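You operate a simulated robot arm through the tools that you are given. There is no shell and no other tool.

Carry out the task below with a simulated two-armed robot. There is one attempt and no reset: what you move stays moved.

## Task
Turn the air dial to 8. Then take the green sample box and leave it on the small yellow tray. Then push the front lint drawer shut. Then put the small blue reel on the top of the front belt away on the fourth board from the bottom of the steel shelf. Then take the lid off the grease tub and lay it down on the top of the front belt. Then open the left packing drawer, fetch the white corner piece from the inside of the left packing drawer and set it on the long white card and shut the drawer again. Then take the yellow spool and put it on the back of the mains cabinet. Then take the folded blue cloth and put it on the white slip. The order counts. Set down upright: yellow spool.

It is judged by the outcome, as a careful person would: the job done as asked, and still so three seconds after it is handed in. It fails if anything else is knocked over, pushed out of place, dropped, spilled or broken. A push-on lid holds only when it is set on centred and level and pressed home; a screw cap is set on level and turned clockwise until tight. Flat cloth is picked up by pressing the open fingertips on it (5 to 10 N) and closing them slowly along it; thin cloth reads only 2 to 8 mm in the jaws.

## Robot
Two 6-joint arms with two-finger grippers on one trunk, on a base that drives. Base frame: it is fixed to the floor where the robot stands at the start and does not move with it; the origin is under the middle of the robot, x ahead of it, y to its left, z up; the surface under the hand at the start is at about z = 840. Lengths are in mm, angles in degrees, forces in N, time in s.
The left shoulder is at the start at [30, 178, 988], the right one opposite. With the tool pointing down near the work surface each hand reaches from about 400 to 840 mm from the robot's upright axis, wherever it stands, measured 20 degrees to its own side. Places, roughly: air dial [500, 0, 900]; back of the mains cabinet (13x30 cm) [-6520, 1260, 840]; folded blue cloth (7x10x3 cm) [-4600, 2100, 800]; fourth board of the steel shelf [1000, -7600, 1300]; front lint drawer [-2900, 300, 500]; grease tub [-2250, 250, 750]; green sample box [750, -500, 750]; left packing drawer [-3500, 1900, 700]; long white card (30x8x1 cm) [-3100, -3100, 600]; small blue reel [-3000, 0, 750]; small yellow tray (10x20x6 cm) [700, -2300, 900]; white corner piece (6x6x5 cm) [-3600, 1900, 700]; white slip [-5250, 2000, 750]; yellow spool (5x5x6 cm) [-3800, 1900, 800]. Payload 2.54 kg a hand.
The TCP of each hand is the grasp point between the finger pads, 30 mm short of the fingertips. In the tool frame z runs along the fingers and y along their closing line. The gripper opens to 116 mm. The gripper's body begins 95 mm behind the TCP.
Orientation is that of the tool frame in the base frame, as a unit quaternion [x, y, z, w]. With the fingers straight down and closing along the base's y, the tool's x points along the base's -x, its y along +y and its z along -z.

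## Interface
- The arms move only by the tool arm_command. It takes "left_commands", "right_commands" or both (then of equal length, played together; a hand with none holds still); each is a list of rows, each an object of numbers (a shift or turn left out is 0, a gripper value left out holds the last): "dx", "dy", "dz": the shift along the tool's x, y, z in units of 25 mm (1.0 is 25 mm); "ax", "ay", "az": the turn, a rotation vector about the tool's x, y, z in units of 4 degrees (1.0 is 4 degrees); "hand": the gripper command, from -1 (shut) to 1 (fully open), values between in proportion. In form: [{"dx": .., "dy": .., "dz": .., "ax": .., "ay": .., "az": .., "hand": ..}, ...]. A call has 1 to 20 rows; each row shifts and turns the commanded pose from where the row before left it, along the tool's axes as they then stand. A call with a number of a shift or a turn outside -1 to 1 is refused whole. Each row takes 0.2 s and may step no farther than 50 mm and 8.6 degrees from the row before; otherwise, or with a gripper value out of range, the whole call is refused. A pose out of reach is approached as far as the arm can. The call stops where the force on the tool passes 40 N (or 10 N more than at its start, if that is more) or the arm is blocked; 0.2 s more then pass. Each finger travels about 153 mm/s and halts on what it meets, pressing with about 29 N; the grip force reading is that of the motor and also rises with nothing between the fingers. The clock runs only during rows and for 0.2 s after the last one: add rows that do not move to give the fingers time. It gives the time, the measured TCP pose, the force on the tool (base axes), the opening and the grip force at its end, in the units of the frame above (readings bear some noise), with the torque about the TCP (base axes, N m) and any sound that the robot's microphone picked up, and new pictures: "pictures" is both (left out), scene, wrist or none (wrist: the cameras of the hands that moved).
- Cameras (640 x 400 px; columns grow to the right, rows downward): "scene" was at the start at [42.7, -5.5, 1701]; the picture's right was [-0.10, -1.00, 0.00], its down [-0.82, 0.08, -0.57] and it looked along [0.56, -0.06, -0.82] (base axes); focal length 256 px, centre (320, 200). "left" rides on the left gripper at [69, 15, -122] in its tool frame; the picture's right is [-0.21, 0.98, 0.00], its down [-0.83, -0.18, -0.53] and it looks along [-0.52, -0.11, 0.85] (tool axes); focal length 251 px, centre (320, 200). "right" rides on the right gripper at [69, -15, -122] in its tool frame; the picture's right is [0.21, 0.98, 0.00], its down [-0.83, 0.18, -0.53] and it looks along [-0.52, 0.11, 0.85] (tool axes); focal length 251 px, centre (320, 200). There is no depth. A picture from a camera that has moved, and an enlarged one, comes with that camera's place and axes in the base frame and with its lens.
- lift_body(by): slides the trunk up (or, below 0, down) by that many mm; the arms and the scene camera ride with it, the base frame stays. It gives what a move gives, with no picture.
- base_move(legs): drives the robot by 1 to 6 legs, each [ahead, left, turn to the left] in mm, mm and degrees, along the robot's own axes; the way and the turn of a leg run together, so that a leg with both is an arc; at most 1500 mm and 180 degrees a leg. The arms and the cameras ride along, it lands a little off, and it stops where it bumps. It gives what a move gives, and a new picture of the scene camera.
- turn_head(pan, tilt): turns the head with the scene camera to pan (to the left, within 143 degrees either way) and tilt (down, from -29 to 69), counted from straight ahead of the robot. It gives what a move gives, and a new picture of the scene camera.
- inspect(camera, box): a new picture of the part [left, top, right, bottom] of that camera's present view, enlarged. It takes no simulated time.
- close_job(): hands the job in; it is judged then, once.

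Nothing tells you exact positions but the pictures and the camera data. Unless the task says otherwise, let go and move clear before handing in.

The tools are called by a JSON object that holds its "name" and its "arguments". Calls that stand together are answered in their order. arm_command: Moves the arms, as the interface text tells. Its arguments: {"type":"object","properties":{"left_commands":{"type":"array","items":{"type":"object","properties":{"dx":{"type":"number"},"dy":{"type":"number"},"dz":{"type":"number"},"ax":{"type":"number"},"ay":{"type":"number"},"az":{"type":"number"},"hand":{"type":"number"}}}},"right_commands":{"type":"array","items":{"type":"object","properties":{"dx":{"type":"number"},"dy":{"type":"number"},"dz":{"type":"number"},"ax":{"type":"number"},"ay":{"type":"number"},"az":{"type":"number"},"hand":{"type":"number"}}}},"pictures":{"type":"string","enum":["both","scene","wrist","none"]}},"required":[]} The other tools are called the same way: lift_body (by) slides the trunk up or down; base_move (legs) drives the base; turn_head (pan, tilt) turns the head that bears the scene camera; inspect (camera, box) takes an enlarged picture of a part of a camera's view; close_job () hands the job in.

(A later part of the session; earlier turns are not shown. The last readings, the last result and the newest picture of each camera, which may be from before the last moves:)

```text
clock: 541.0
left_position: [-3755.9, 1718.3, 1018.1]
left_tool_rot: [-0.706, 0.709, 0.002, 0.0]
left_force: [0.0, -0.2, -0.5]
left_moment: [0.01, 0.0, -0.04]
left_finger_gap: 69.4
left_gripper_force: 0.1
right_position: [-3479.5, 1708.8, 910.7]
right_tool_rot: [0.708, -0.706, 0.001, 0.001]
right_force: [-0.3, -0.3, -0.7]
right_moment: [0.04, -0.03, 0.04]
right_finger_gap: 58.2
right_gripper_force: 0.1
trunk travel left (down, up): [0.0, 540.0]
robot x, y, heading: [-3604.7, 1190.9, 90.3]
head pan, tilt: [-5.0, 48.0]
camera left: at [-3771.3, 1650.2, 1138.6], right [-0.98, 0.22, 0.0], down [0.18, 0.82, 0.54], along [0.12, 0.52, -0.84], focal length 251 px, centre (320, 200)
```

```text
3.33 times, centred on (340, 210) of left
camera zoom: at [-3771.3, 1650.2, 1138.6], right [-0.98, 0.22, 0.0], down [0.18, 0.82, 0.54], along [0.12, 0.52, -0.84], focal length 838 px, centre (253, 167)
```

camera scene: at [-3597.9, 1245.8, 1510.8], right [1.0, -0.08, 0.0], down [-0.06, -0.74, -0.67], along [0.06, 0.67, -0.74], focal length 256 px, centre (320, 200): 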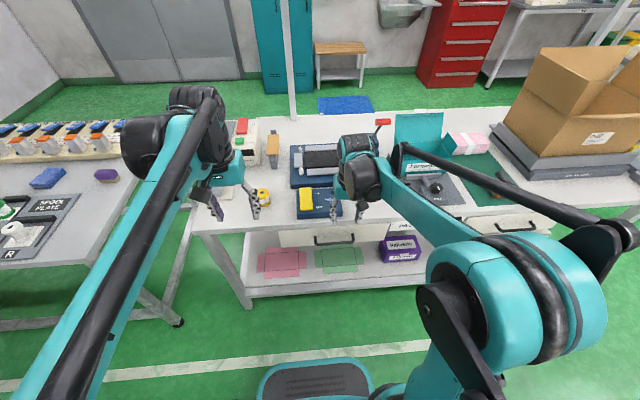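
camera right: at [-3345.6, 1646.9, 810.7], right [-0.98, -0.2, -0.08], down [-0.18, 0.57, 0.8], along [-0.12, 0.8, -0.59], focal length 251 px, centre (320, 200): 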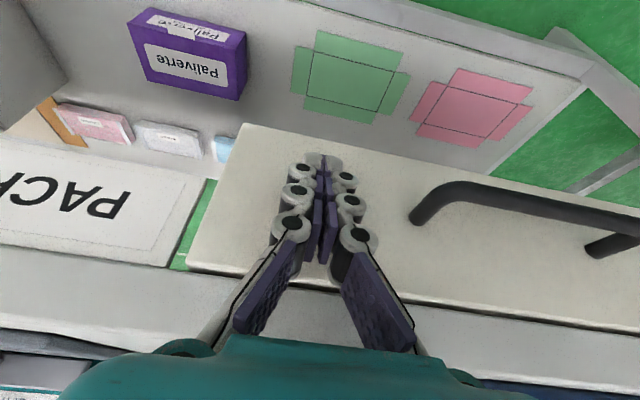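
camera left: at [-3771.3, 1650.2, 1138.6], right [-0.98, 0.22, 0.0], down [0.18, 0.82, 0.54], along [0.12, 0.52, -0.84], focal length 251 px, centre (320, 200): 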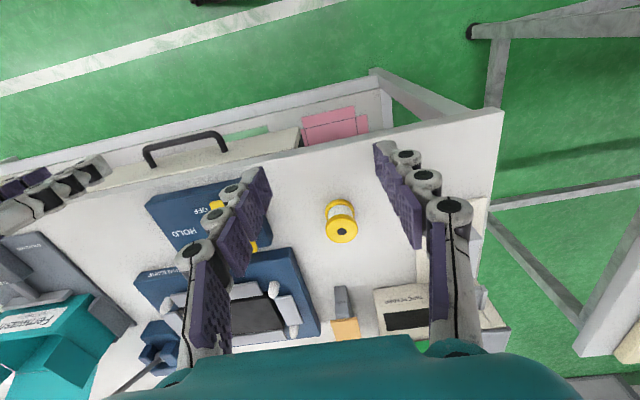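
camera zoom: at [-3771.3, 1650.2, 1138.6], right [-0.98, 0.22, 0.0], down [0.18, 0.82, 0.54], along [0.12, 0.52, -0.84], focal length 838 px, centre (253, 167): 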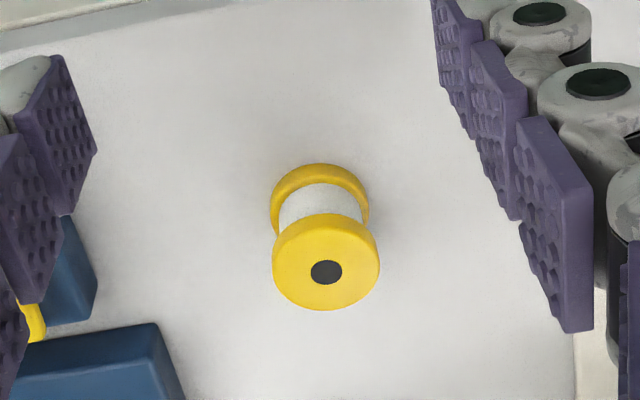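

The spool stands upright at about [−3753, 1889], top z ≈ 847. I'll move over it with the left hand.

{"name": "arm_command", "arguments": {"left_commands": [{"dx": -0.977, "dy": -0.013, "dz": 0.67}, {"dx": -0.977, "dy": -0.013, "dz": 0.67}, {"dx": -0.977, "dy": -0.013, "dz": 0.67}, {"dx": -0.977, "dy": -0.013, "dz": 0.67}, {"dx": -0.977, "dy": -0.013, "dz": 0.67}, {"dx": -0.977, "dy": -0.013, "dz": 0.67}, {"dx": -0.977, "dy": -0.013, "dz": 0.67}, {}], "pictures": "wrist"}}

{"name": "inspect", "arguments": {"camera": "left", "box": [240, 40, 400, 160]}}

```text
clock: 542.8
left_position: [-3754.5, 1889.4, 900.1]
left_tool_rot: [-0.706, 0.708, 0.001, 0.0]
left_force: [-0.5, 0.2, -0.1]
left_moment: [-0.01, 0.02, 0.0]
left_finger_gap: 69.6
left_gripper_force: 0.0
right_position: [-3481.2, 1708.6, 912.6]
right_tool_rot: [0.708, -0.706, 0.001, 0.001]
right_force: [0.2, 0.4, 0.4]
right_moment: [0.01, 0.01, -0.01]
right_finger_gap: 57.8
right_gripper_force: 0.0
trunk travel left (down, up): [0.0, 540.0]
robot x, y, heading: [-3605.9, 1194.4, 90.2]
head pan, tilt: [-5.0, 48.0]
camera left: at [-3769.4, 1820.3, 1021.5], right [-0.98, 0.22, 0.0], down [0.18, 0.82, 0.54], along [0.12, 0.52, -0.84], focal length 251 px, centre (320, 200)
```

left: 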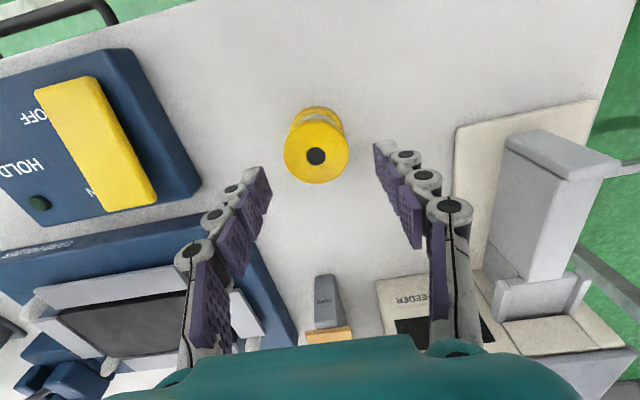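

```text
3.33 times, centred on (320, 100) of left
camera zoom: at [-3769.4, 1820.3, 1021.5], right [-0.98, 0.22, 0.0], down [0.18, 0.82, 0.54], along [0.12, 0.52, -0.84], focal length 838 px, centre (320, 533)
```

zoom: 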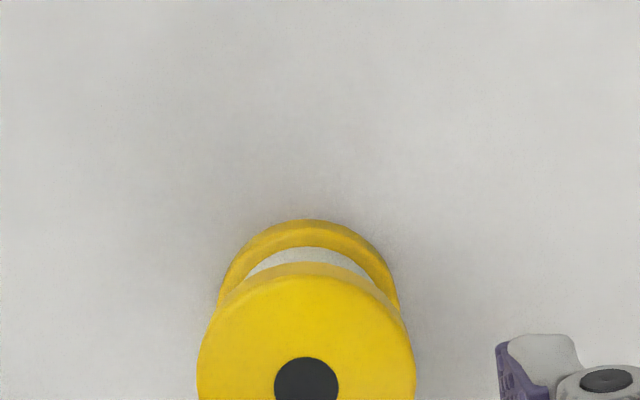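

{"name": "arm_command", "arguments": {"left_commands": [{"dy": -0.12, "dz": 0.8}, {"dz": 0.8}, {"dz": 0.8}, {"dz": 0.5}, {"dz": 0.2}, {}], "pictures": "none"}}

{"name": "arm_command", "arguments": {"left_commands": [{"hand": 0.0}, {"hand": -0.15}, {"hand": -0.3}, {"hand": -0.5}, {}], "pictures": "wrist"}}

```text
clock: 544.1
left_position: [-3748.9, 1887.7, 829.0]
left_tool_rot: [-0.706, 0.708, 0.006, 0.003]
left_force: [2.0, 7.9, 53.3]
left_moment: [-0.3, -0.14, 0.13]
left_finger_gap: 45.3
left_gripper_force: 45.2
right_position: [-3479.8, 1705.2, 914.1]
right_tool_rot: [0.708, -0.707, 0.0, -0.001]
right_force: [0.7, 0.0, 0.6]
right_moment: [0.01, 0.02, -0.01]
right_finger_gap: 58.1
right_gripper_force: 0.0
trunk travel left (down, up): [0.0, 540.0]
robot x, y, heading: [-3602.5, 1194.0, 89.9]
head pan, tilt: [-5.0, 48.0]
stopped in row 6 (left hand): the force on the tool passed its limit at 48 N (the readings are from after the stop); the commanded pose is now the measured one
```

```text
clock: 544.8
left_position: [-3749.8, 1887.6, 829.1]
left_tool_rot: [-0.706, 0.708, 0.005, 0.004]
left_force: [0.2, -4.5, 37.8]
left_moment: [-0.3, -0.41, 0.01]
left_finger_gap: 46.3
left_gripper_force: 29.2
right_position: [-3479.5, 1708.0, 913.3]
right_tool_rot: [0.708, -0.706, 0.0, -0.001]
right_force: [-0.2, 0.1, -0.3]
right_moment: [0.02, 0.02, 0.01]
right_finger_gap: 58.0
right_gripper_force: 0.0
trunk travel left (down, up): [0.0, 540.0]
robot x, y, heading: [-3602.1, 1196.0, 90.0]
head pan, tilt: [-5.0, 48.0]
stopped in row 3 (left hand): the force on the tool passed its limit at 68 N (the readings are from after the stop); the commanded pose is now the measured one
camera left: at [-3765.1, 1817.7, 950.9], right [-0.98, 0.22, 0.0], down [0.19, 0.82, 0.54], along [0.12, 0.53, -0.84], focal length 251 px, centre (320, 200)
```

left: 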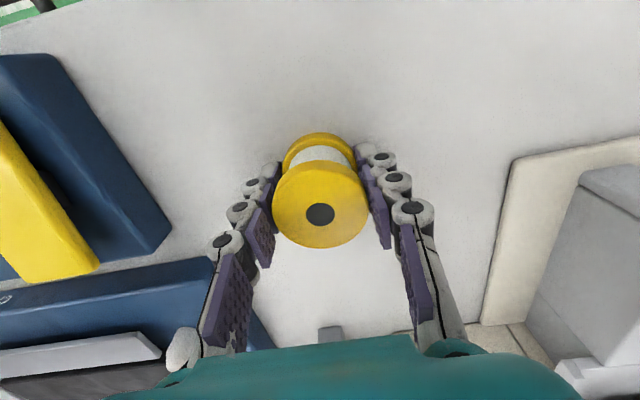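

The fingertips touched the bench and the spool is now held at 46 mm. I'll firm the grip, then lift gently.

{"name": "arm_command", "arguments": {"left_commands": [{"dz": -0.1, "hand": -0.5}, {"dz": -0.1, "hand": -0.6}, {}], "pictures": "none"}}

{"name": "arm_command", "arguments": {"left_commands": [{"dz": -0.3}, {"dz": -0.5}, {"dz": -0.8}, {"dz": -0.8}, {}], "pictures": "wrist"}}

{"name": "inspect", "arguments": {"camera": "scene", "box": [200, 120, 320, 210]}}

```text
clock: 545.6
left_position: [-3750.9, 1891.2, 829.9]
left_tool_rot: [-0.707, 0.708, 0.004, 0.002]
left_force: [-0.3, -0.5, 0.4]
left_moment: [0.0, -0.03, -0.03]
left_finger_gap: 45.8
left_gripper_force: 29.1
right_position: [-3480.6, 1710.1, 912.5]
right_tool_rot: [0.708, -0.706, 0.001, 0.001]
right_force: [0.2, 0.9, -0.1]
right_moment: [-0.03, 0.0, 0.0]
right_finger_gap: 57.8
right_gripper_force: 0.0
trunk travel left (down, up): [0.0, 540.0]
robot x, y, heading: [-3603.4, 1195.9, 90.1]
head pan, tilt: [-5.0, 48.0]
```

```text
clock: 546.8
left_position: [-3752.1, 1889.5, 889.5]
left_tool_rot: [-0.706, 0.708, 0.003, 0.001]
left_force: [-0.4, 0.1, -0.4]
left_moment: [0.0, -0.01, 0.0]
left_finger_gap: 45.8
left_gripper_force: 29.5
right_position: [-3481.2, 1710.2, 910.5]
right_tool_rot: [0.708, -0.707, 0.0, 0.001]
right_force: [-0.3, 0.2, -0.7]
right_moment: [-0.02, -0.01, 0.02]
right_finger_gap: 57.8
right_gripper_force: 0.0
trunk travel left (down, up): [0.0, 540.0]
robot x, y, heading: [-3608.3, 1192.3, 90.1]
head pan, tilt: [-5.0, 48.0]
camera left: at [-3766.4, 1821.3, 1011.0], right [-0.98, 0.22, 0.0], down [0.19, 0.82, 0.54], along [0.12, 0.53, -0.84], focal length 251 px, centre (320, 200)
```

left: 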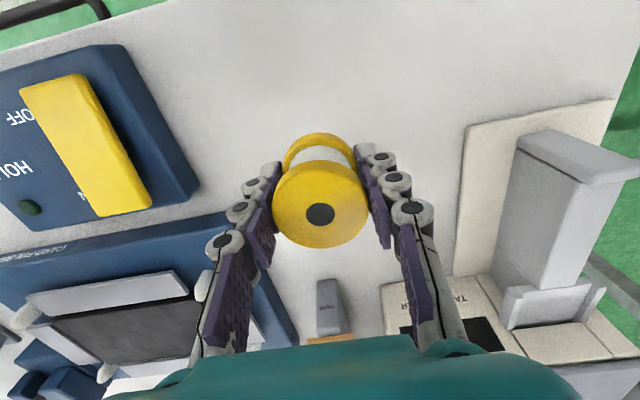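

```text
4.44 times, centred on (260, 165) of scene
camera zoom: at [-3598.0, 1244.7, 1510.9], right [1.0, -0.09, 0.0], down [-0.06, -0.74, -0.67], along [0.06, 0.67, -0.74], focal length 1136 px, centre (587, 356)
```

zoom: 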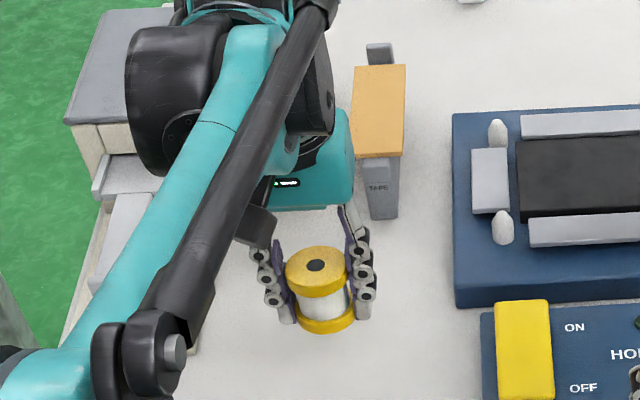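

The spool is held upright. I'll raise and retract, then turn towards the mains cabinet.

{"name": "arm_command", "arguments": {"left_commands": [{"dz": -1}, {"dz": -1}, {"dz": -1}, {"dz": -1}, {"dx": 1}, {"dx": 1}, {"dx": 1}, {"dx": 1}, {"dx": 1}, {"dx": 1}, {"dx": 1}, {"dx": 1}, {"dx": 0.5}, {}], "right_commands": [{"dz": -1}, {"dz": -1}, {"dz": -1}, {"dx": 1}, {"dx": 0.5}, {}, {}, {}, {}, {}, {}, {}, {}, {}], "pictures": "none"}}

{"name": "turn_head", "arguments": {"pan": 0, "tilt": 30}}

{"name": "base_move", "arguments": {"legs": [[-110, 0, 0], [0, 0, 90]]}}

```text
clock: 549.8
left_position: [-3751.9, 1676.2, 988.6]
left_tool_rot: [-0.706, 0.709, 0.004, 0.002]
left_force: [-0.2, 0.0, -1.1]
left_moment: [-0.03, 0.01, 0.02]
left_finger_gap: 45.8
left_gripper_force: 28.9
right_position: [-3482.0, 1671.3, 987.3]
right_tool_rot: [0.708, -0.706, 0.0, 0.001]
right_force: [0.2, 0.2, 0.2]
right_moment: [-0.01, -0.01, 0.02]
right_finger_gap: 57.8
right_gripper_force: 0.0
trunk travel left (down, up): [0.0, 540.0]
robot x, y, heading: [-3607.8, 1197.2, 90.2]
head pan, tilt: [-5.0, 48.0]
```

```text
clock: 550.6
left_position: [-3751.8, 1677.2, 988.6]
left_tool_rot: [-0.705, 0.709, 0.003, 0.003]
left_force: [0.9, -0.4, -1.0]
left_moment: [-0.01, 0.01, 0.0]
left_finger_gap: 45.9
left_gripper_force: 28.8
right_position: [-3480.9, 1672.9, 985.7]
right_tool_rot: [0.708, -0.707, 0.001, 0.0]
right_force: [-0.4, -0.9, -0.3]
right_moment: [0.0, -0.02, 0.0]
right_finger_gap: 58.2
right_gripper_force: 0.0
trunk travel left (down, up): [0.0, 540.0]
robot x, y, heading: [-3608.1, 1192.4, 90.3]
head pan, tilt: [0.0, 30.0]
camera scene: at [-3604.8, 1256.4, 1537.6], right [1.0, 0.0, 0.0], down [0.0, -0.5, -0.87], along [0.0, 0.87, -0.5], focal length 256 px, centre (320, 200)
```

scene: 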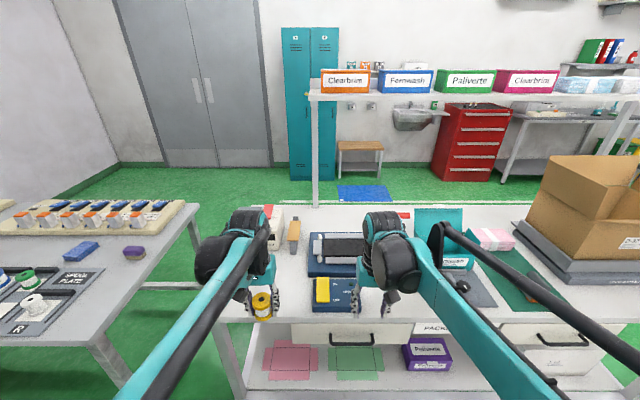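

```text
clock: 555.6
left_position: [-4090.3, 942.1, 988.3]
left_tool_rot: [1.0, -0.005, -0.004, 0.001]
left_force: [0.9, 0.6, -0.8]
left_moment: [0.01, -0.03, -0.01]
left_finger_gap: 46.0
left_gripper_force: 29.3
right_position: [-4083.2, 1213.1, 987.4]
right_tool_rot: [1.0, -0.003, 0.0, 0.0]
right_force: [0.7, -0.5, -0.6]
right_moment: [0.01, 0.0, 0.03]
right_finger_gap: 57.6
right_gripper_force: 0.0
trunk travel left (down, up): [0.0, 540.0]
robot x, y, heading: [-3603.7, 1086.9, 179.4]
head pan, tilt: [0.0, 30.0]
camera scene: at [-3665.3, 1085.8, 1537.7], right [0.01, 1.0, 0.0], down [0.5, 0.0, -0.87], along [-0.87, 0.0, -0.5], focal length 256 px, centre (320, 200)
```

scene: 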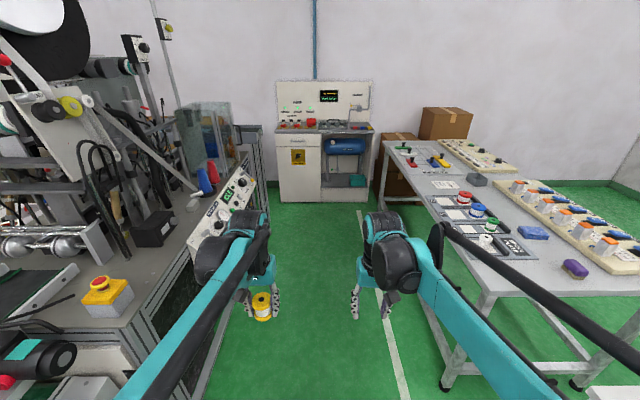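

The cabinet stands straight ahead at the lane's end, and the blue cloth and white slip are on the table to the right. I'll drive down the lane, staying clear of the machine's panel.

{"name": "base_move", "arguments": {"legs": [[0, -100, 0.6], [1450, 0, 0]]}}

{"name": "inspect", "arguments": {"camera": "scene", "box": [200, 60, 440, 260]}}

```text
clock: 563.5
left_position: [-5524.7, 1016.0, 987.7]
left_tool_rot: [1.0, 0.006, -0.003, 0.001]
left_force: [0.1, 1.5, -1.2]
left_moment: [0.01, -0.01, 0.0]
left_finger_gap: 46.0
left_gripper_force: 28.9
right_position: [-5525.4, 1286.2, 987.1]
right_tool_rot: [1.0, 0.009, 0.0, 0.0]
right_force: [-0.8, 0.0, 0.4]
right_moment: [0.01, -0.03, 0.02]
right_finger_gap: 57.9
right_gripper_force: 0.1
trunk travel left (down, up): [0.0, 540.0]
robot x, y, heading: [-5044.3, 1163.7, -179.1]
head pan, tilt: [0.0, 30.0]
camera scene: at [-5103.9, 1168.5, 1537.7], right [-0.02, 1.0, 0.0], down [0.5, 0.01, -0.87], along [-0.87, -0.01, -0.5], focal length 256 px, centre (320, 200)
```

scene: 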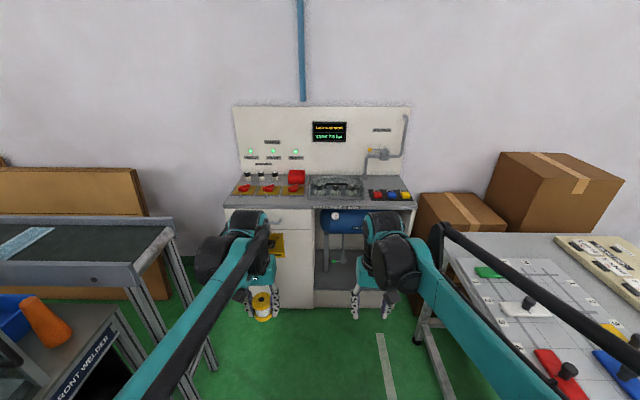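

```text
2.00 times, centred on (320, 160) of scene
camera zoom: at [-5103.9, 1168.5, 1537.7], right [-0.02, 1.0, 0.0], down [0.5, 0.01, -0.87], along [-0.87, -0.01, -0.5], focal length 511 px, centre (320, 280)
```

zoom: 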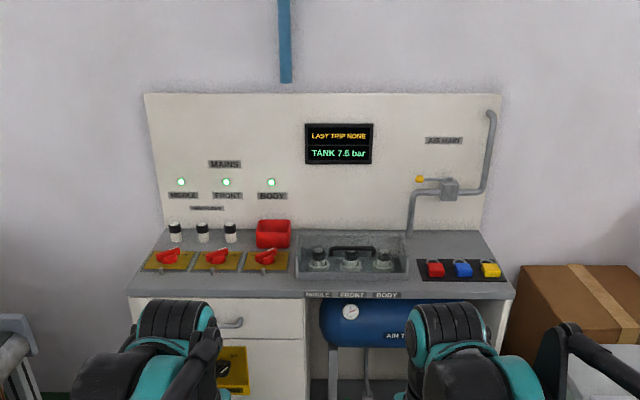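

I need a closer look at the cabinet top before choosing the spot. I'll drive nearer and inspect.

{"name": "base_move", "arguments": {"legs": [[0, 0, -0.9], [500, 0, 0]]}}

{"name": "turn_head", "arguments": {"pan": 0, "tilt": 40}}

{"name": "inspect", "arguments": {"camera": "scene", "box": [200, 80, 440, 230]}}

{"name": "inspect", "arguments": {"camera": "right", "box": [0, 0, 640, 400]}}

{"name": "inspect", "arguments": {"camera": "left", "box": [0, 0, 640, 400]}}

```text
clock: 566.7
left_position: [-6015.8, 1023.7, 988.5]
left_tool_rot: [1.0, -0.002, -0.004, 0.001]
left_force: [-0.7, -0.5, -1.2]
left_moment: [-0.03, -0.04, -0.02]
left_finger_gap: 45.6
left_gripper_force: 28.5
right_position: [-6010.0, 1293.6, 985.9]
right_tool_rot: [1.0, 0.001, 0.001, 0.0]
right_force: [-0.8, -0.2, -0.6]
right_moment: [0.0, -0.03, -0.01]
right_finger_gap: 57.8
right_gripper_force: 0.0
trunk travel left (down, up): [0.0, 540.0]
robot x, y, heading: [-5531.4, 1165.2, -180.1]
head pan, tilt: [0.0, 30.0]
camera scene: at [-5592.5, 1169.3, 1537.6], right [0.0, 1.0, 0.0], down [0.5, 0.0, -0.87], along [-0.87, 0.0, -0.5], focal length 256 px, centre (320, 200)
```

scene: 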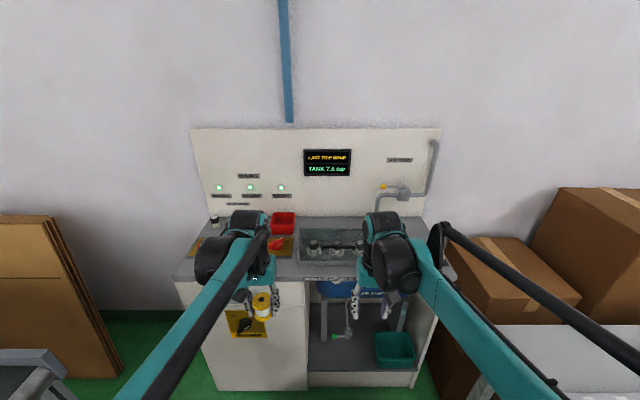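

```text
clock: 567.5
left_position: [-6014.4, 1023.6, 987.8]
left_tool_rot: [1.0, -0.003, -0.003, 0.001]
left_force: [-0.8, -0.6, -1.4]
left_moment: [-0.02, -0.01, -0.01]
left_finger_gap: 45.9
left_gripper_force: 28.8
right_position: [-6011.9, 1293.1, 987.1]
right_tool_rot: [1.0, 0.001, 0.001, 0.001]
right_force: [0.2, -1.2, 0.0]
right_moment: [-0.01, -0.01, -0.02]
right_finger_gap: 58.0
right_gripper_force: 0.2
trunk travel left (down, up): [0.0, 540.0]
robot x, y, heading: [-5532.5, 1171.3, -180.2]
head pan, tilt: [0.0, 40.0]
camera scene: at [-5586.4, 1169.3, 1522.4], right [0.0, 1.0, 0.0], down [0.64, 0.0, -0.77], along [-0.77, 0.0, -0.64], focal length 256 px, centre (320, 200)
```

scene: 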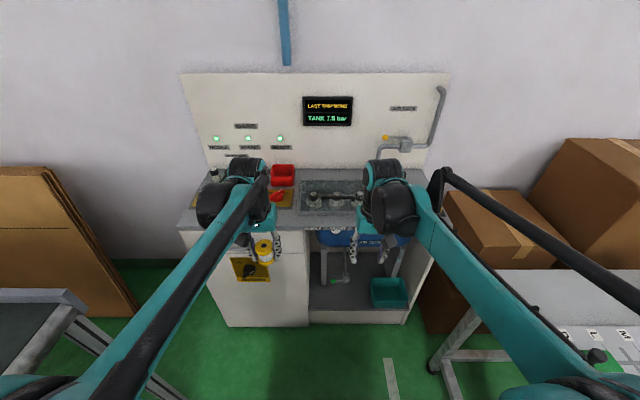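

```text
2.67 times, centred on (320, 155) of scene
camera zoom: at [-5586.4, 1169.3, 1522.4], right [0.0, 1.0, 0.0], down [0.64, 0.0, -0.77], along [-0.77, 0.0, -0.64], focal length 682 px, centre (320, 320)
```

zoom: 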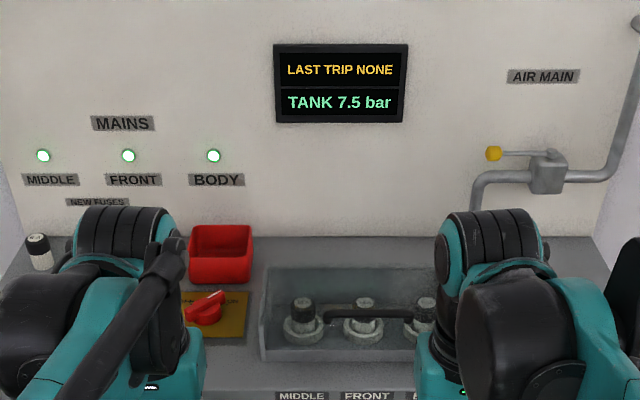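

```text
1.00 times, centred on (320, 200) of right (not enlarged: the box is as wide or as high as the picture)
camera zoom: at [-5941.2, 1309.1, 1108.8], right [0.22, -0.98, 0.0], down [-0.83, -0.18, 0.53], along [-0.52, -0.11, -0.85], focal length 251 px, centre (320, 200)
```

zoom: 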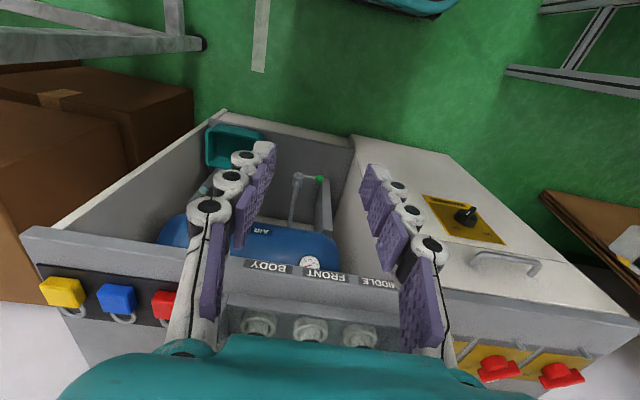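

```text
1.00 times, centred on (320, 200) of left (not enlarged: the box is as wide or as high as the picture)
camera zoom: at [-5944.6, 1008.5, 1110.0], right [-0.22, -0.98, 0.0], down [-0.82, 0.19, 0.54], along [-0.53, 0.12, -0.84], focal length 251 px, centre (320, 200)
```

zoom: 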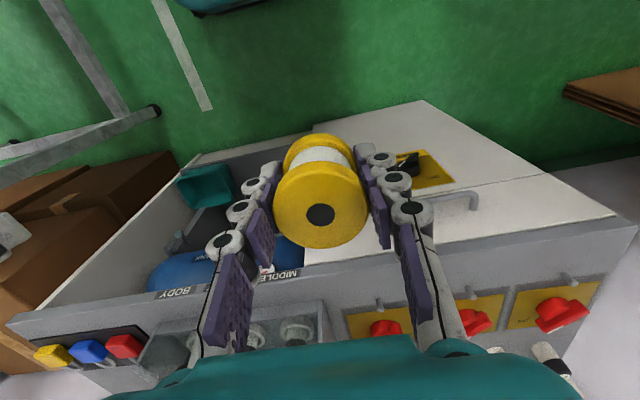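

I see: the "tray" is a clear fuse cover, and behind it, in front of the panel, is a free strip about 13 × 30 cm centred near [−6550, 1250]. I'll raise the trunk and move so the left arm can reach it.

{"name": "lift_body", "arguments": {"by": 180}}

{"name": "base_move", "arguments": {"legs": [[0, -185, 0], [250, 0, 0]]}}

{"name": "inspect", "arguments": {"camera": "scene", "box": [160, 120, 400, 280]}}

{"name": "inspect", "arguments": {"camera": "right", "box": [0, 0, 640, 400]}}

```text
clock: 569.5
left_position: [-6015.7, 1022.2, 1167.8]
left_tool_rot: [1.0, -0.003, -0.004, 0.001]
left_force: [-1.0, -0.4, -0.7]
left_moment: [0.02, -0.03, 0.01]
left_finger_gap: 45.7
left_gripper_force: 28.5
right_position: [-6010.6, 1293.1, 1166.9]
right_tool_rot: [1.0, 0.001, 0.001, -0.001]
right_force: [-0.4, 0.0, -0.9]
right_moment: [-0.02, -0.01, 0.02]
right_finger_gap: 57.8
right_gripper_force: 0.1
trunk travel left (down, up): [-180.0, 360.0]
robot x, y, heading: [-5530.9, 1168.0, -180.1]
head pan, tilt: [0.0, 40.0]
```

```text
clock: 572.4
left_position: [-6262.1, 1209.2, 1168.0]
left_tool_rot: [1.0, -0.002, -0.004, 0.0]
left_force: [-0.5, 0.2, -1.4]
left_moment: [-0.01, -0.04, 0.0]
left_finger_gap: 45.8
left_gripper_force: 29.1
right_position: [-6257.1, 1478.9, 1166.7]
right_tool_rot: [1.0, 0.001, 0.002, 0.0]
right_force: [-0.5, -0.9, 0.0]
right_moment: [0.0, -0.08, 0.02]
right_finger_gap: 57.7
right_gripper_force: 0.0
trunk travel left (down, up): [-180.0, 360.0]
robot x, y, heading: [-5780.4, 1353.6, -179.6]
head pan, tilt: [0.0, 40.0]
camera scene: at [-5834.2, 1354.9, 1702.3], right [0.0, 1.0, 0.0], down [0.64, 0.0, -0.77], along [-0.77, 0.0, -0.64], focal length 256 px, centre (320, 200)
```

scene: 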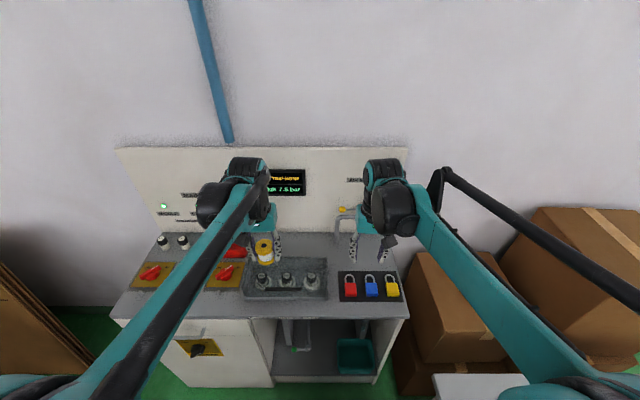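

```text
2.50 times, centred on (280, 200) of scene
camera zoom: at [-5834.2, 1354.9, 1702.3], right [0.0, 1.0, 0.0], down [0.64, 0.0, -0.77], along [-0.77, 0.0, -0.64], focal length 639 px, centre (420, 200)
```

zoom: 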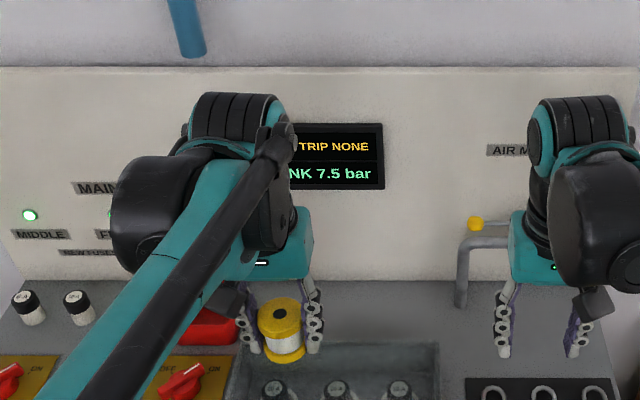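

```text
1.00 times, centred on (320, 200) of right (not enlarged: the box is as wide or as high as the picture)
camera zoom: at [-6188.8, 1494.3, 1288.4], right [0.22, -0.98, 0.0], down [-0.83, -0.18, 0.53], along [-0.52, -0.12, -0.85], focal length 251 px, centre (320, 200)
```

zoom: 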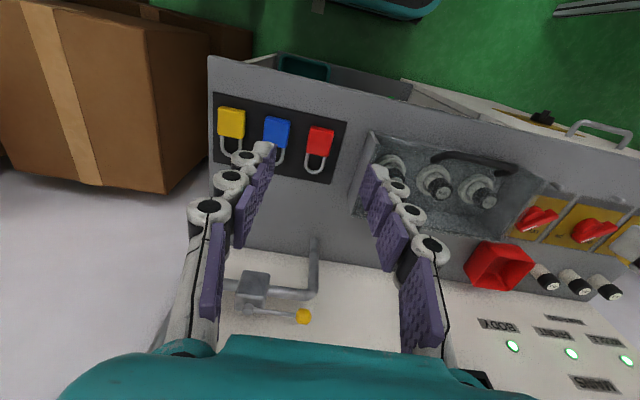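

{"name": "base_move", "arguments": {"legs": [[50, 0, 0]]}}

{"name": "arm_command", "arguments": {"left_commands": [{"dx": -0.932, "dy": -0.124, "dz": 0.672}, {"dx": -0.932, "dy": -0.124, "dz": 0.672}, {"dx": -0.932, "dy": -0.124, "dz": 0.672}, {"dx": -0.932, "dy": -0.124, "dz": 0.672}, {"dx": -0.932, "dy": -0.124, "dz": 0.672}, {"dx": -0.932, "dy": -0.124, "dz": 0.672}, {"dx": -0.932, "dy": -0.124, "dz": 0.672}, {"dx": -0.932, "dy": -0.124, "dz": 0.672}, {"dx": -0.932, "dy": -0.124, "dz": 0.672}, {"dx": -0.932, "dy": -0.124, "dz": 0.672}, {}]}}

{"name": "inspect", "arguments": {"camera": "right", "box": [300, 120, 560, 300]}}

{"name": "inspect", "arguments": {"camera": "scene", "box": [200, 160, 400, 300]}}

```text
clock: 573.3
left_position: [-6312.8, 1208.9, 1167.5]
left_tool_rot: [1.0, -0.003, -0.002, 0.0]
left_force: [-0.3, 0.1, -1.2]
left_moment: [-0.02, -0.05, -0.02]
left_finger_gap: 45.9
left_gripper_force: 29.2
right_position: [-6309.0, 1478.1, 1164.8]
right_tool_rot: [1.0, 0.001, 0.001, 0.0]
right_force: [-0.3, -0.4, -0.6]
right_moment: [-0.01, -0.1, -0.03]
right_finger_gap: 58.0
right_gripper_force: 0.2
trunk travel left (down, up): [-180.0, 360.0]
robot x, y, heading: [-5829.3, 1350.4, -179.8]
head pan, tilt: [0.0, 40.0]
camera scene: at [-5885.5, 1354.7, 1702.2], right [0.0, 1.0, 0.0], down [0.64, 0.0, -0.76], along [-0.76, 0.0, -0.64], focal length 256 px, centre (320, 200)
```

scene: 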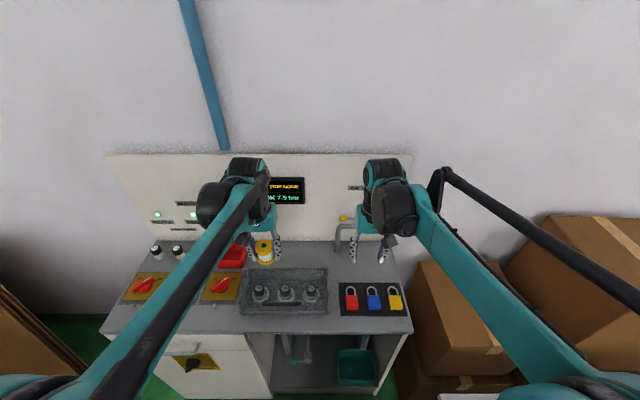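

```text
clock: 575.7
left_position: [-6545.4, 1242.0, 1002.6]
left_tool_rot: [1.0, -0.003, -0.004, 0.001]
left_force: [0.2, -0.1, -0.7]
left_moment: [0.07, 0.01, -0.03]
left_finger_gap: 45.6
left_gripper_force: 28.4
right_position: [-6305.5, 1478.1, 1166.1]
right_tool_rot: [1.0, 0.0, 0.001, 0.0]
right_force: [-0.1, -0.3, 0.0]
right_moment: [-0.01, -0.02, 0.0]
right_finger_gap: 58.1
right_gripper_force: 0.1
trunk travel left (down, up): [-180.0, 360.0]
robot x, y, heading: [-5828.8, 1356.4, -179.8]
head pan, tilt: [0.0, 40.0]
camera scene: at [-5881.4, 1354.7, 1702.4], right [0.0, 1.0, 0.0], down [0.64, 0.0, -0.77], along [-0.77, 0.0, -0.64], focal length 256 px, centre (320, 200)
camera left: at [-6474.6, 1226.7, 1123.8], right [-0.22, -0.98, 0.0], down [-0.82, 0.19, 0.54], along [-0.53, 0.12, -0.84], focal length 251 px, centre (320, 200)
```

scene: 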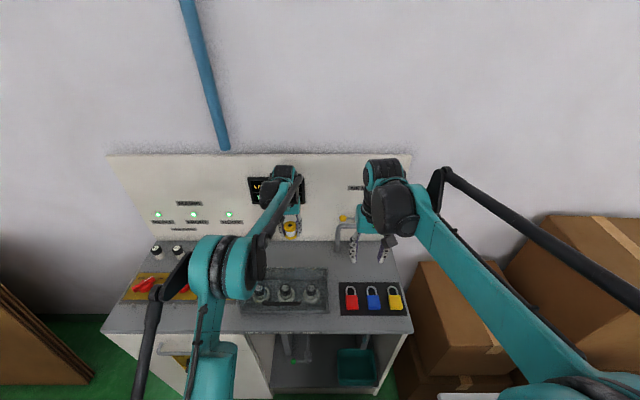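
left: 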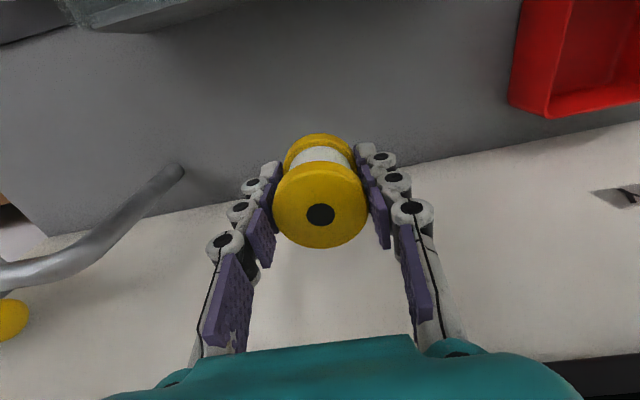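

```text
2.22 times, centred on (430, 210) of right
camera zoom: at [-6236.7, 1494.3, 1289.1], right [0.22, -0.98, 0.0], down [-0.83, -0.18, 0.53], along [-0.52, -0.11, -0.85], focal length 559 px, centre (76, 178)
```

zoom: 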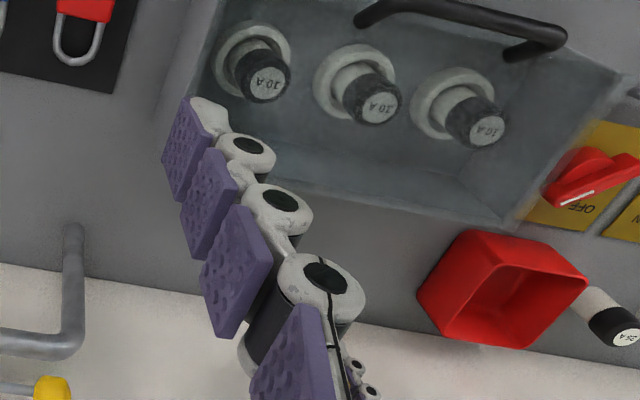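

```text
2.86 times, centred on (300, 230) of scene
camera zoom: at [-5881.4, 1354.7, 1702.4], right [0.0, 1.0, 0.0], down [0.64, 0.0, -0.77], along [-0.77, 0.0, -0.64], focal length 730 px, centre (377, 114)
```

zoom: 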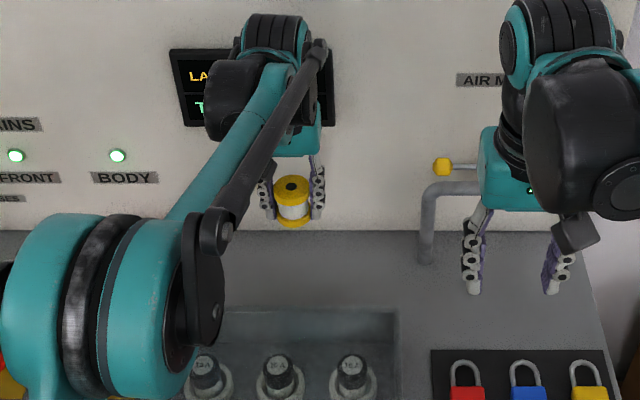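

The strip is clear; its centre is about [−6520, 1260]. I'll shift slightly to that centre and lower the spool.

{"name": "arm_command", "arguments": {"left_commands": [{"dx": 0.8, "dy": -0.3}, {"dz": 0.9}, {"dz": 0.9}, {"dz": 0.9}, {"dz": 0.9}, {"dz": 0.6}, {}], "pictures": "wrist"}}

{"name": "inspect", "arguments": {"camera": "right", "box": [300, 120, 560, 300]}}

```text
clock: 577.3
left_position: [-6527.2, 1247.4, 896.6]
left_tool_rot: [1.0, -0.003, -0.005, 0.001]
left_force: [0.0, 0.0, -0.9]
left_moment: [-0.01, 0.01, 0.02]
left_finger_gap: 45.6
left_gripper_force: 28.6
right_position: [-6306.4, 1478.1, 1166.2]
right_tool_rot: [1.0, 0.001, 0.001, 0.0]
right_force: [0.2, -0.6, -0.7]
right_moment: [-0.01, 0.01, -0.02]
right_finger_gap: 58.0
right_gripper_force: 0.1
trunk travel left (down, up): [-180.0, 360.0]
robot x, y, heading: [-5824.8, 1351.0, -180.0]
head pan, tilt: [0.0, 40.0]
camera left: at [-6456.2, 1232.3, 1017.2], right [-0.22, -0.98, 0.0], down [-0.82, 0.19, 0.54], along [-0.53, 0.12, -0.84], focal length 251 px, centre (320, 200)
```

left: 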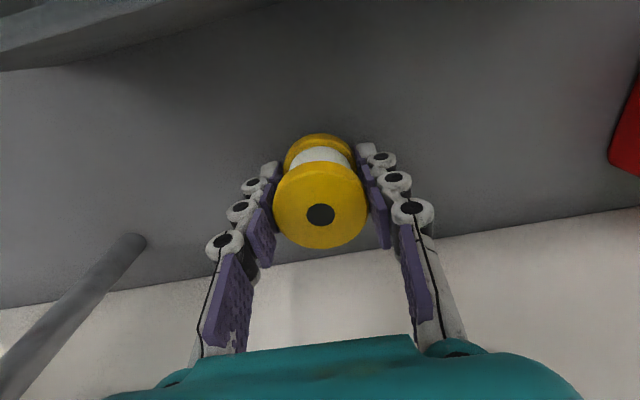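

```text
2.22 times, centred on (430, 210) of right
camera zoom: at [-6237.3, 1494.4, 1288.9], right [0.22, -0.98, 0.0], down [-0.83, -0.18, 0.53], along [-0.52, -0.12, -0.85], focal length 559 px, centre (76, 178)
```

zoom: 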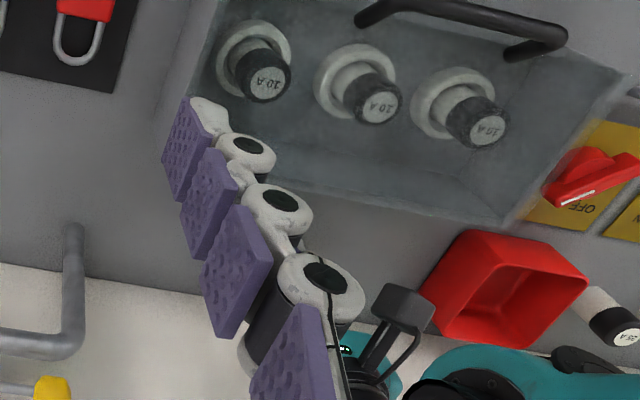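

{"name": "arm_command", "arguments": {"left_commands": [{"dz": 0.3}, {"dz": 0.2}, {"dz": 0.12}, {}], "pictures": "none"}}

{"name": "arm_command", "arguments": {"left_commands": [{"dz": 0.12}, {"dz": 0.12}, {}], "pictures": "none"}}

```text
clock: 578.3
left_position: [-6526.2, 1248.5, 880.9]
left_tool_rot: [1.0, -0.002, -0.003, 0.001]
left_force: [-0.1, 0.1, -0.7]
left_moment: [-0.01, -0.02, 0.02]
left_finger_gap: 45.5
left_gripper_force: 29.0
right_position: [-6305.7, 1479.4, 1167.1]
right_tool_rot: [1.0, 0.001, 0.002, -0.001]
right_force: [0.2, 0.3, 1.5]
right_moment: [-0.01, 0.03, -0.01]
right_finger_gap: 58.0
right_gripper_force: 0.1
trunk travel left (down, up): [-180.0, 360.0]
robot x, y, heading: [-5829.7, 1355.0, -180.0]
head pan, tilt: [0.0, 40.0]
```

```text
clock: 579.0
left_position: [-6525.7, 1248.1, 879.3]
left_tool_rot: [1.0, -0.001, -0.007, 0.001]
left_force: [2.6, 0.3, 19.7]
left_moment: [0.09, -0.12, 0.01]
left_finger_gap: 45.7
left_gripper_force: 29.2
right_position: [-6305.1, 1478.9, 1167.9]
right_tool_rot: [1.0, 0.001, 0.0, -0.001]
right_force: [0.4, 0.7, 0.4]
right_moment: [0.04, 0.03, 0.0]
right_finger_gap: 58.0
right_gripper_force: 0.0
trunk travel left (down, up): [-180.0, 360.0]
robot x, y, heading: [-5830.2, 1351.6, -179.9]
head pan, tilt: [0.0, 40.0]
stopped in row 3 (left hand): the force on the tool passed its limit at 45 N (the readings are from after the stop); the commanded pose is now the measured one
```

Contact. I'll ease the pressure, open evenly, and rise straight up.

{"name": "arm_command", "arguments": {"left_commands": [{"dz": -0.03}, {"hand": -0.15}, {"hand": -0.05}, {"hand": 0.05}, {"hand": 0.2}, {}], "pictures": "wrist"}}

{"name": "arm_command", "arguments": {"left_commands": [{"dz": -0.3}, {"dz": -0.6}, {"dz": -1}, {"dz": -1}, {"dz": -1}, {"dz": -1}, {"dz": -1}, {}], "pictures": "wrist"}}

```text
clock: 580.4
left_position: [-6528.1, 1246.1, 877.8]
left_tool_rot: [1.0, -0.002, -0.006, 0.001]
left_force: [0.2, -0.4, -0.5]
left_moment: [0.01, -0.01, 0.02]
left_finger_gap: 69.8
left_gripper_force: 0.2
right_position: [-6307.0, 1478.0, 1166.0]
right_tool_rot: [1.0, 0.001, 0.001, 0.0]
right_force: [0.5, 0.6, -0.1]
right_moment: [0.01, 0.01, -0.02]
right_finger_gap: 58.1
right_gripper_force: 0.0
trunk travel left (down, up): [-180.0, 360.0]
robot x, y, heading: [-5829.7, 1353.9, -180.1]
head pan, tilt: [0.0, 40.0]
camera left: at [-6456.4, 1232.2, 999.4], right [-0.22, -0.98, 0.0], down [-0.82, 0.19, 0.54], along [-0.53, 0.12, -0.84], focal length 251 px, centre (320, 200)
```

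left: 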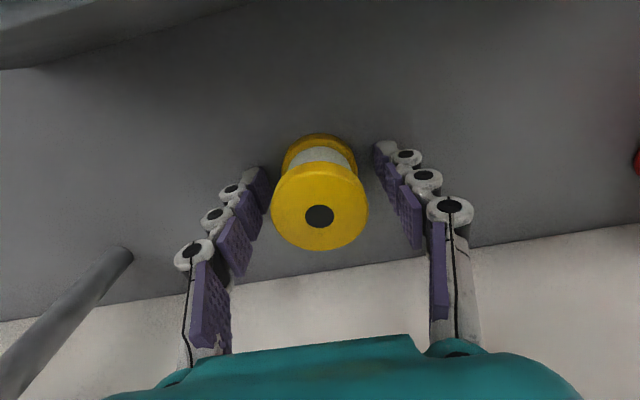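

```text
clock: 582.2
left_position: [-6524.2, 1247.2, 1026.2]
left_tool_rot: [1.0, -0.002, -0.006, 0.001]
left_force: [-0.2, -0.4, -0.5]
left_moment: [-0.01, -0.07, 0.01]
left_finger_gap: 69.6
left_gripper_force: 0.0
right_position: [-6306.5, 1478.6, 1166.5]
right_tool_rot: [1.0, 0.002, 0.001, 0.0]
right_force: [-0.1, -0.7, 0.6]
right_moment: [-0.01, 0.0, -0.02]
right_finger_gap: 57.8
right_gripper_force: 0.1
trunk travel left (down, up): [-180.0, 360.0]
robot x, y, heading: [-5831.4, 1354.9, -179.9]
head pan, tilt: [0.0, 40.0]
camera left: at [-6454.5, 1232.1, 1147.9], right [-0.22, -0.98, 0.0], down [-0.82, 0.19, 0.54], along [-0.53, 0.12, -0.84], focal length 251 px, centre (320, 200)
```

left: 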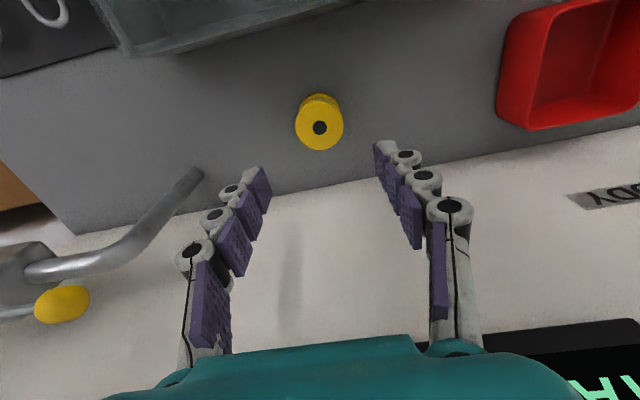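

The spool stands upright on the back strip. I'll retract, back away and turn towards the table with the blue cloth.

{"name": "arm_command", "arguments": {"left_commands": [{"dz": -1}, {"dz": -1}, {"dz": -1}, {"dz": -1}, {"dx": 1, "dz": -0.5}, {"dx": 1, "dz": -0.5}, {"dx": 1}, {"dx": 1}, {"dx": 1}, {"dx": 1}, {"dx": 1}, {"dx": 1}, {"dx": 1}, {"dx": 1}, {}], "pictures": "none"}}

{"name": "base_move", "arguments": {"legs": [[-200, 0, 0]]}}

{"name": "inspect", "arguments": {"camera": "scene", "box": [200, 100, 440, 260]}}

```text
clock: 585.4
left_position: [-6276.2, 1246.7, 1147.8]
left_tool_rot: [1.0, -0.002, -0.004, 0.001]
left_force: [0.2, 0.0, 0.0]
left_moment: [0.0, -0.01, -0.01]
left_finger_gap: 69.9
left_gripper_force: 0.0
right_position: [-6308.0, 1478.9, 1165.9]
right_tool_rot: [1.0, 0.001, 0.001, 0.0]
right_force: [-0.9, 0.5, 0.4]
right_moment: [-0.02, -0.01, 0.02]
right_finger_gap: 58.1
right_gripper_force: 0.1
trunk travel left (down, up): [-180.0, 360.0]
robot x, y, heading: [-5827.5, 1354.3, -180.0]
head pan, tilt: [0.0, 40.0]
```

```text
clock: 587.0
left_position: [-6071.1, 1245.8, 1148.4]
left_tool_rot: [1.0, -0.002, -0.007, 0.001]
left_force: [0.1, -0.7, -0.4]
left_moment: [-0.02, 0.04, -0.03]
left_finger_gap: 69.7
left_gripper_force: 0.0
right_position: [-6101.5, 1480.4, 1167.3]
right_tool_rot: [1.0, 0.0, 0.0, 0.0]
right_force: [0.2, -0.7, 1.2]
right_moment: [0.01, 0.03, -0.03]
right_finger_gap: 57.8
right_gripper_force: 0.0
trunk travel left (down, up): [-180.0, 360.0]
robot x, y, heading: [-5622.2, 1352.9, 180.1]
head pan, tilt: [0.0, 40.0]
camera scene: at [-5677.2, 1354.9, 1702.4], right [0.0, 1.0, 0.0], down [0.64, 0.0, -0.77], along [-0.77, 0.0, -0.64], focal length 256 px, centre (320, 200)
```

scene: 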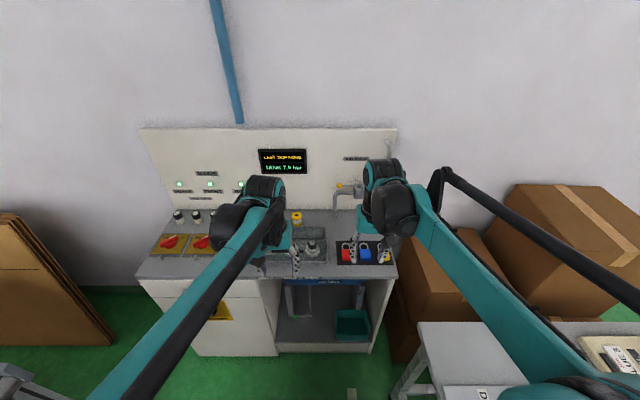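

```text
2.50 times, centred on (320, 180) of scene
camera zoom: at [-5677.2, 1354.9, 1702.4], right [0.0, 1.0, 0.0], down [0.64, 0.0, -0.77], along [-0.77, 0.0, -0.64], focal length 639 px, centre (320, 250)
```

zoom: 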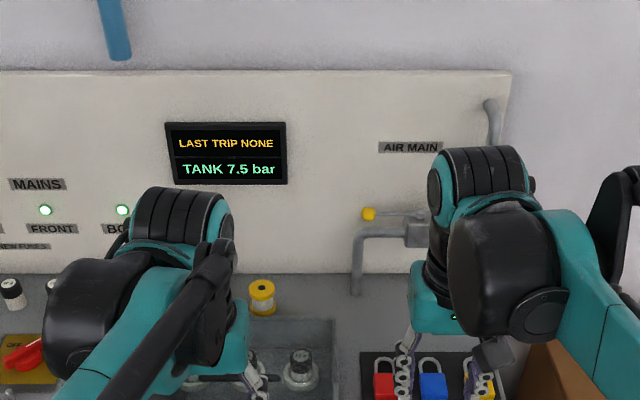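

{"name": "base_move", "arguments": {"legs": [[0, 170, 0], [-850, 0, 0], [0, 0, -90]]}}

{"name": "turn_head", "arguments": {"pan": 0, "tilt": 42}}

{"name": "inspect", "arguments": {"camera": "scene", "box": [100, 80, 540, 300]}}

```text
clock: 596.3
left_position: [-4895.4, 1628.6, 1147.8]
left_tool_rot: [0.709, -0.705, -0.004, -0.003]
left_force: [0.3, -0.4, 0.1]
left_moment: [0.0, -0.03, 0.02]
left_finger_gap: 69.5
left_gripper_force: 0.0
right_position: [-4661.4, 1660.9, 1166.7]
right_tool_rot: [0.71, -0.704, 0.001, 0.001]
right_force: [0.7, -0.1, 0.1]
right_moment: [-0.01, -0.02, -0.03]
right_finger_gap: 57.8
right_gripper_force: 0.0
trunk travel left (down, up): [-180.0, 360.0]
robot x, y, heading: [-4782.3, 1182.4, 90.6]
head pan, tilt: [0.0, 40.0]
camera scene: at [-4782.5, 1238.5, 1702.3], right [1.0, 0.01, 0.0], down [0.01, -0.64, -0.77], along [-0.01, 0.77, -0.64], focal length 256 px, centre (320, 200)
```

scene: 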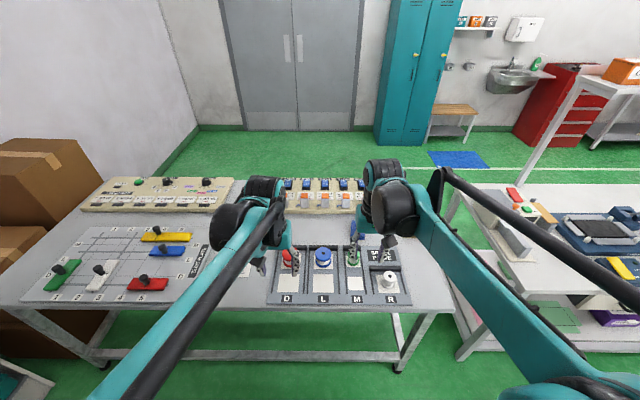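

```text
clock: 596.9
left_position: [-4895.4, 1628.2, 1149.0]
left_tool_rot: [0.709, -0.705, -0.004, -0.003]
left_force: [0.4, 0.2, -0.5]
left_moment: [0.01, -0.02, -0.01]
left_finger_gap: 69.6
left_gripper_force: 0.2
right_position: [-4662.3, 1661.4, 1167.2]
right_tool_rot: [0.711, -0.703, 0.002, 0.0]
right_force: [0.5, -0.4, 0.5]
right_moment: [0.01, 0.03, 0.01]
right_finger_gap: 57.7
right_gripper_force: 0.0
trunk travel left (down, up): [-180.0, 360.0]
robot x, y, heading: [-4782.2, 1179.5, 90.5]
head pan, tilt: [0.0, 42.0]
camera scene: at [-4782.6, 1237.1, 1699.4], right [1.0, 0.01, 0.0], down [0.01, -0.67, -0.74], along [-0.01, 0.74, -0.67], focal length 256 px, centre (320, 200)
```

scene: 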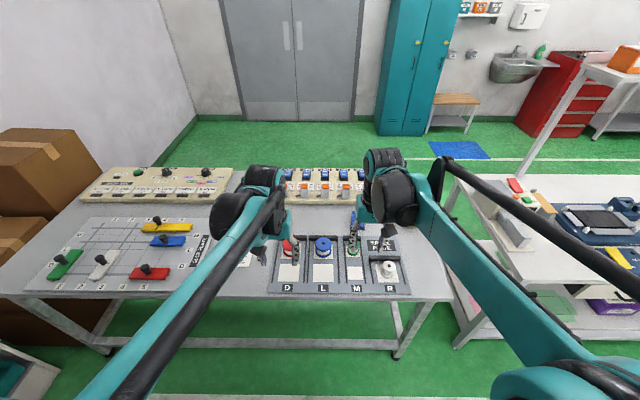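

```text
1.45 times, centred on (320, 190) of scene
camera zoom: at [-4782.6, 1237.1, 1699.4], right [1.0, 0.01, 0.0], down [0.01, -0.67, -0.74], along [-0.01, 0.74, -0.67], focal length 372 px, centre (320, 214)
```

zoom: 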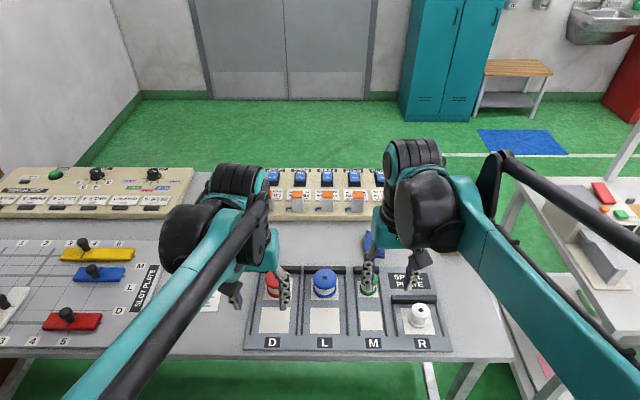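

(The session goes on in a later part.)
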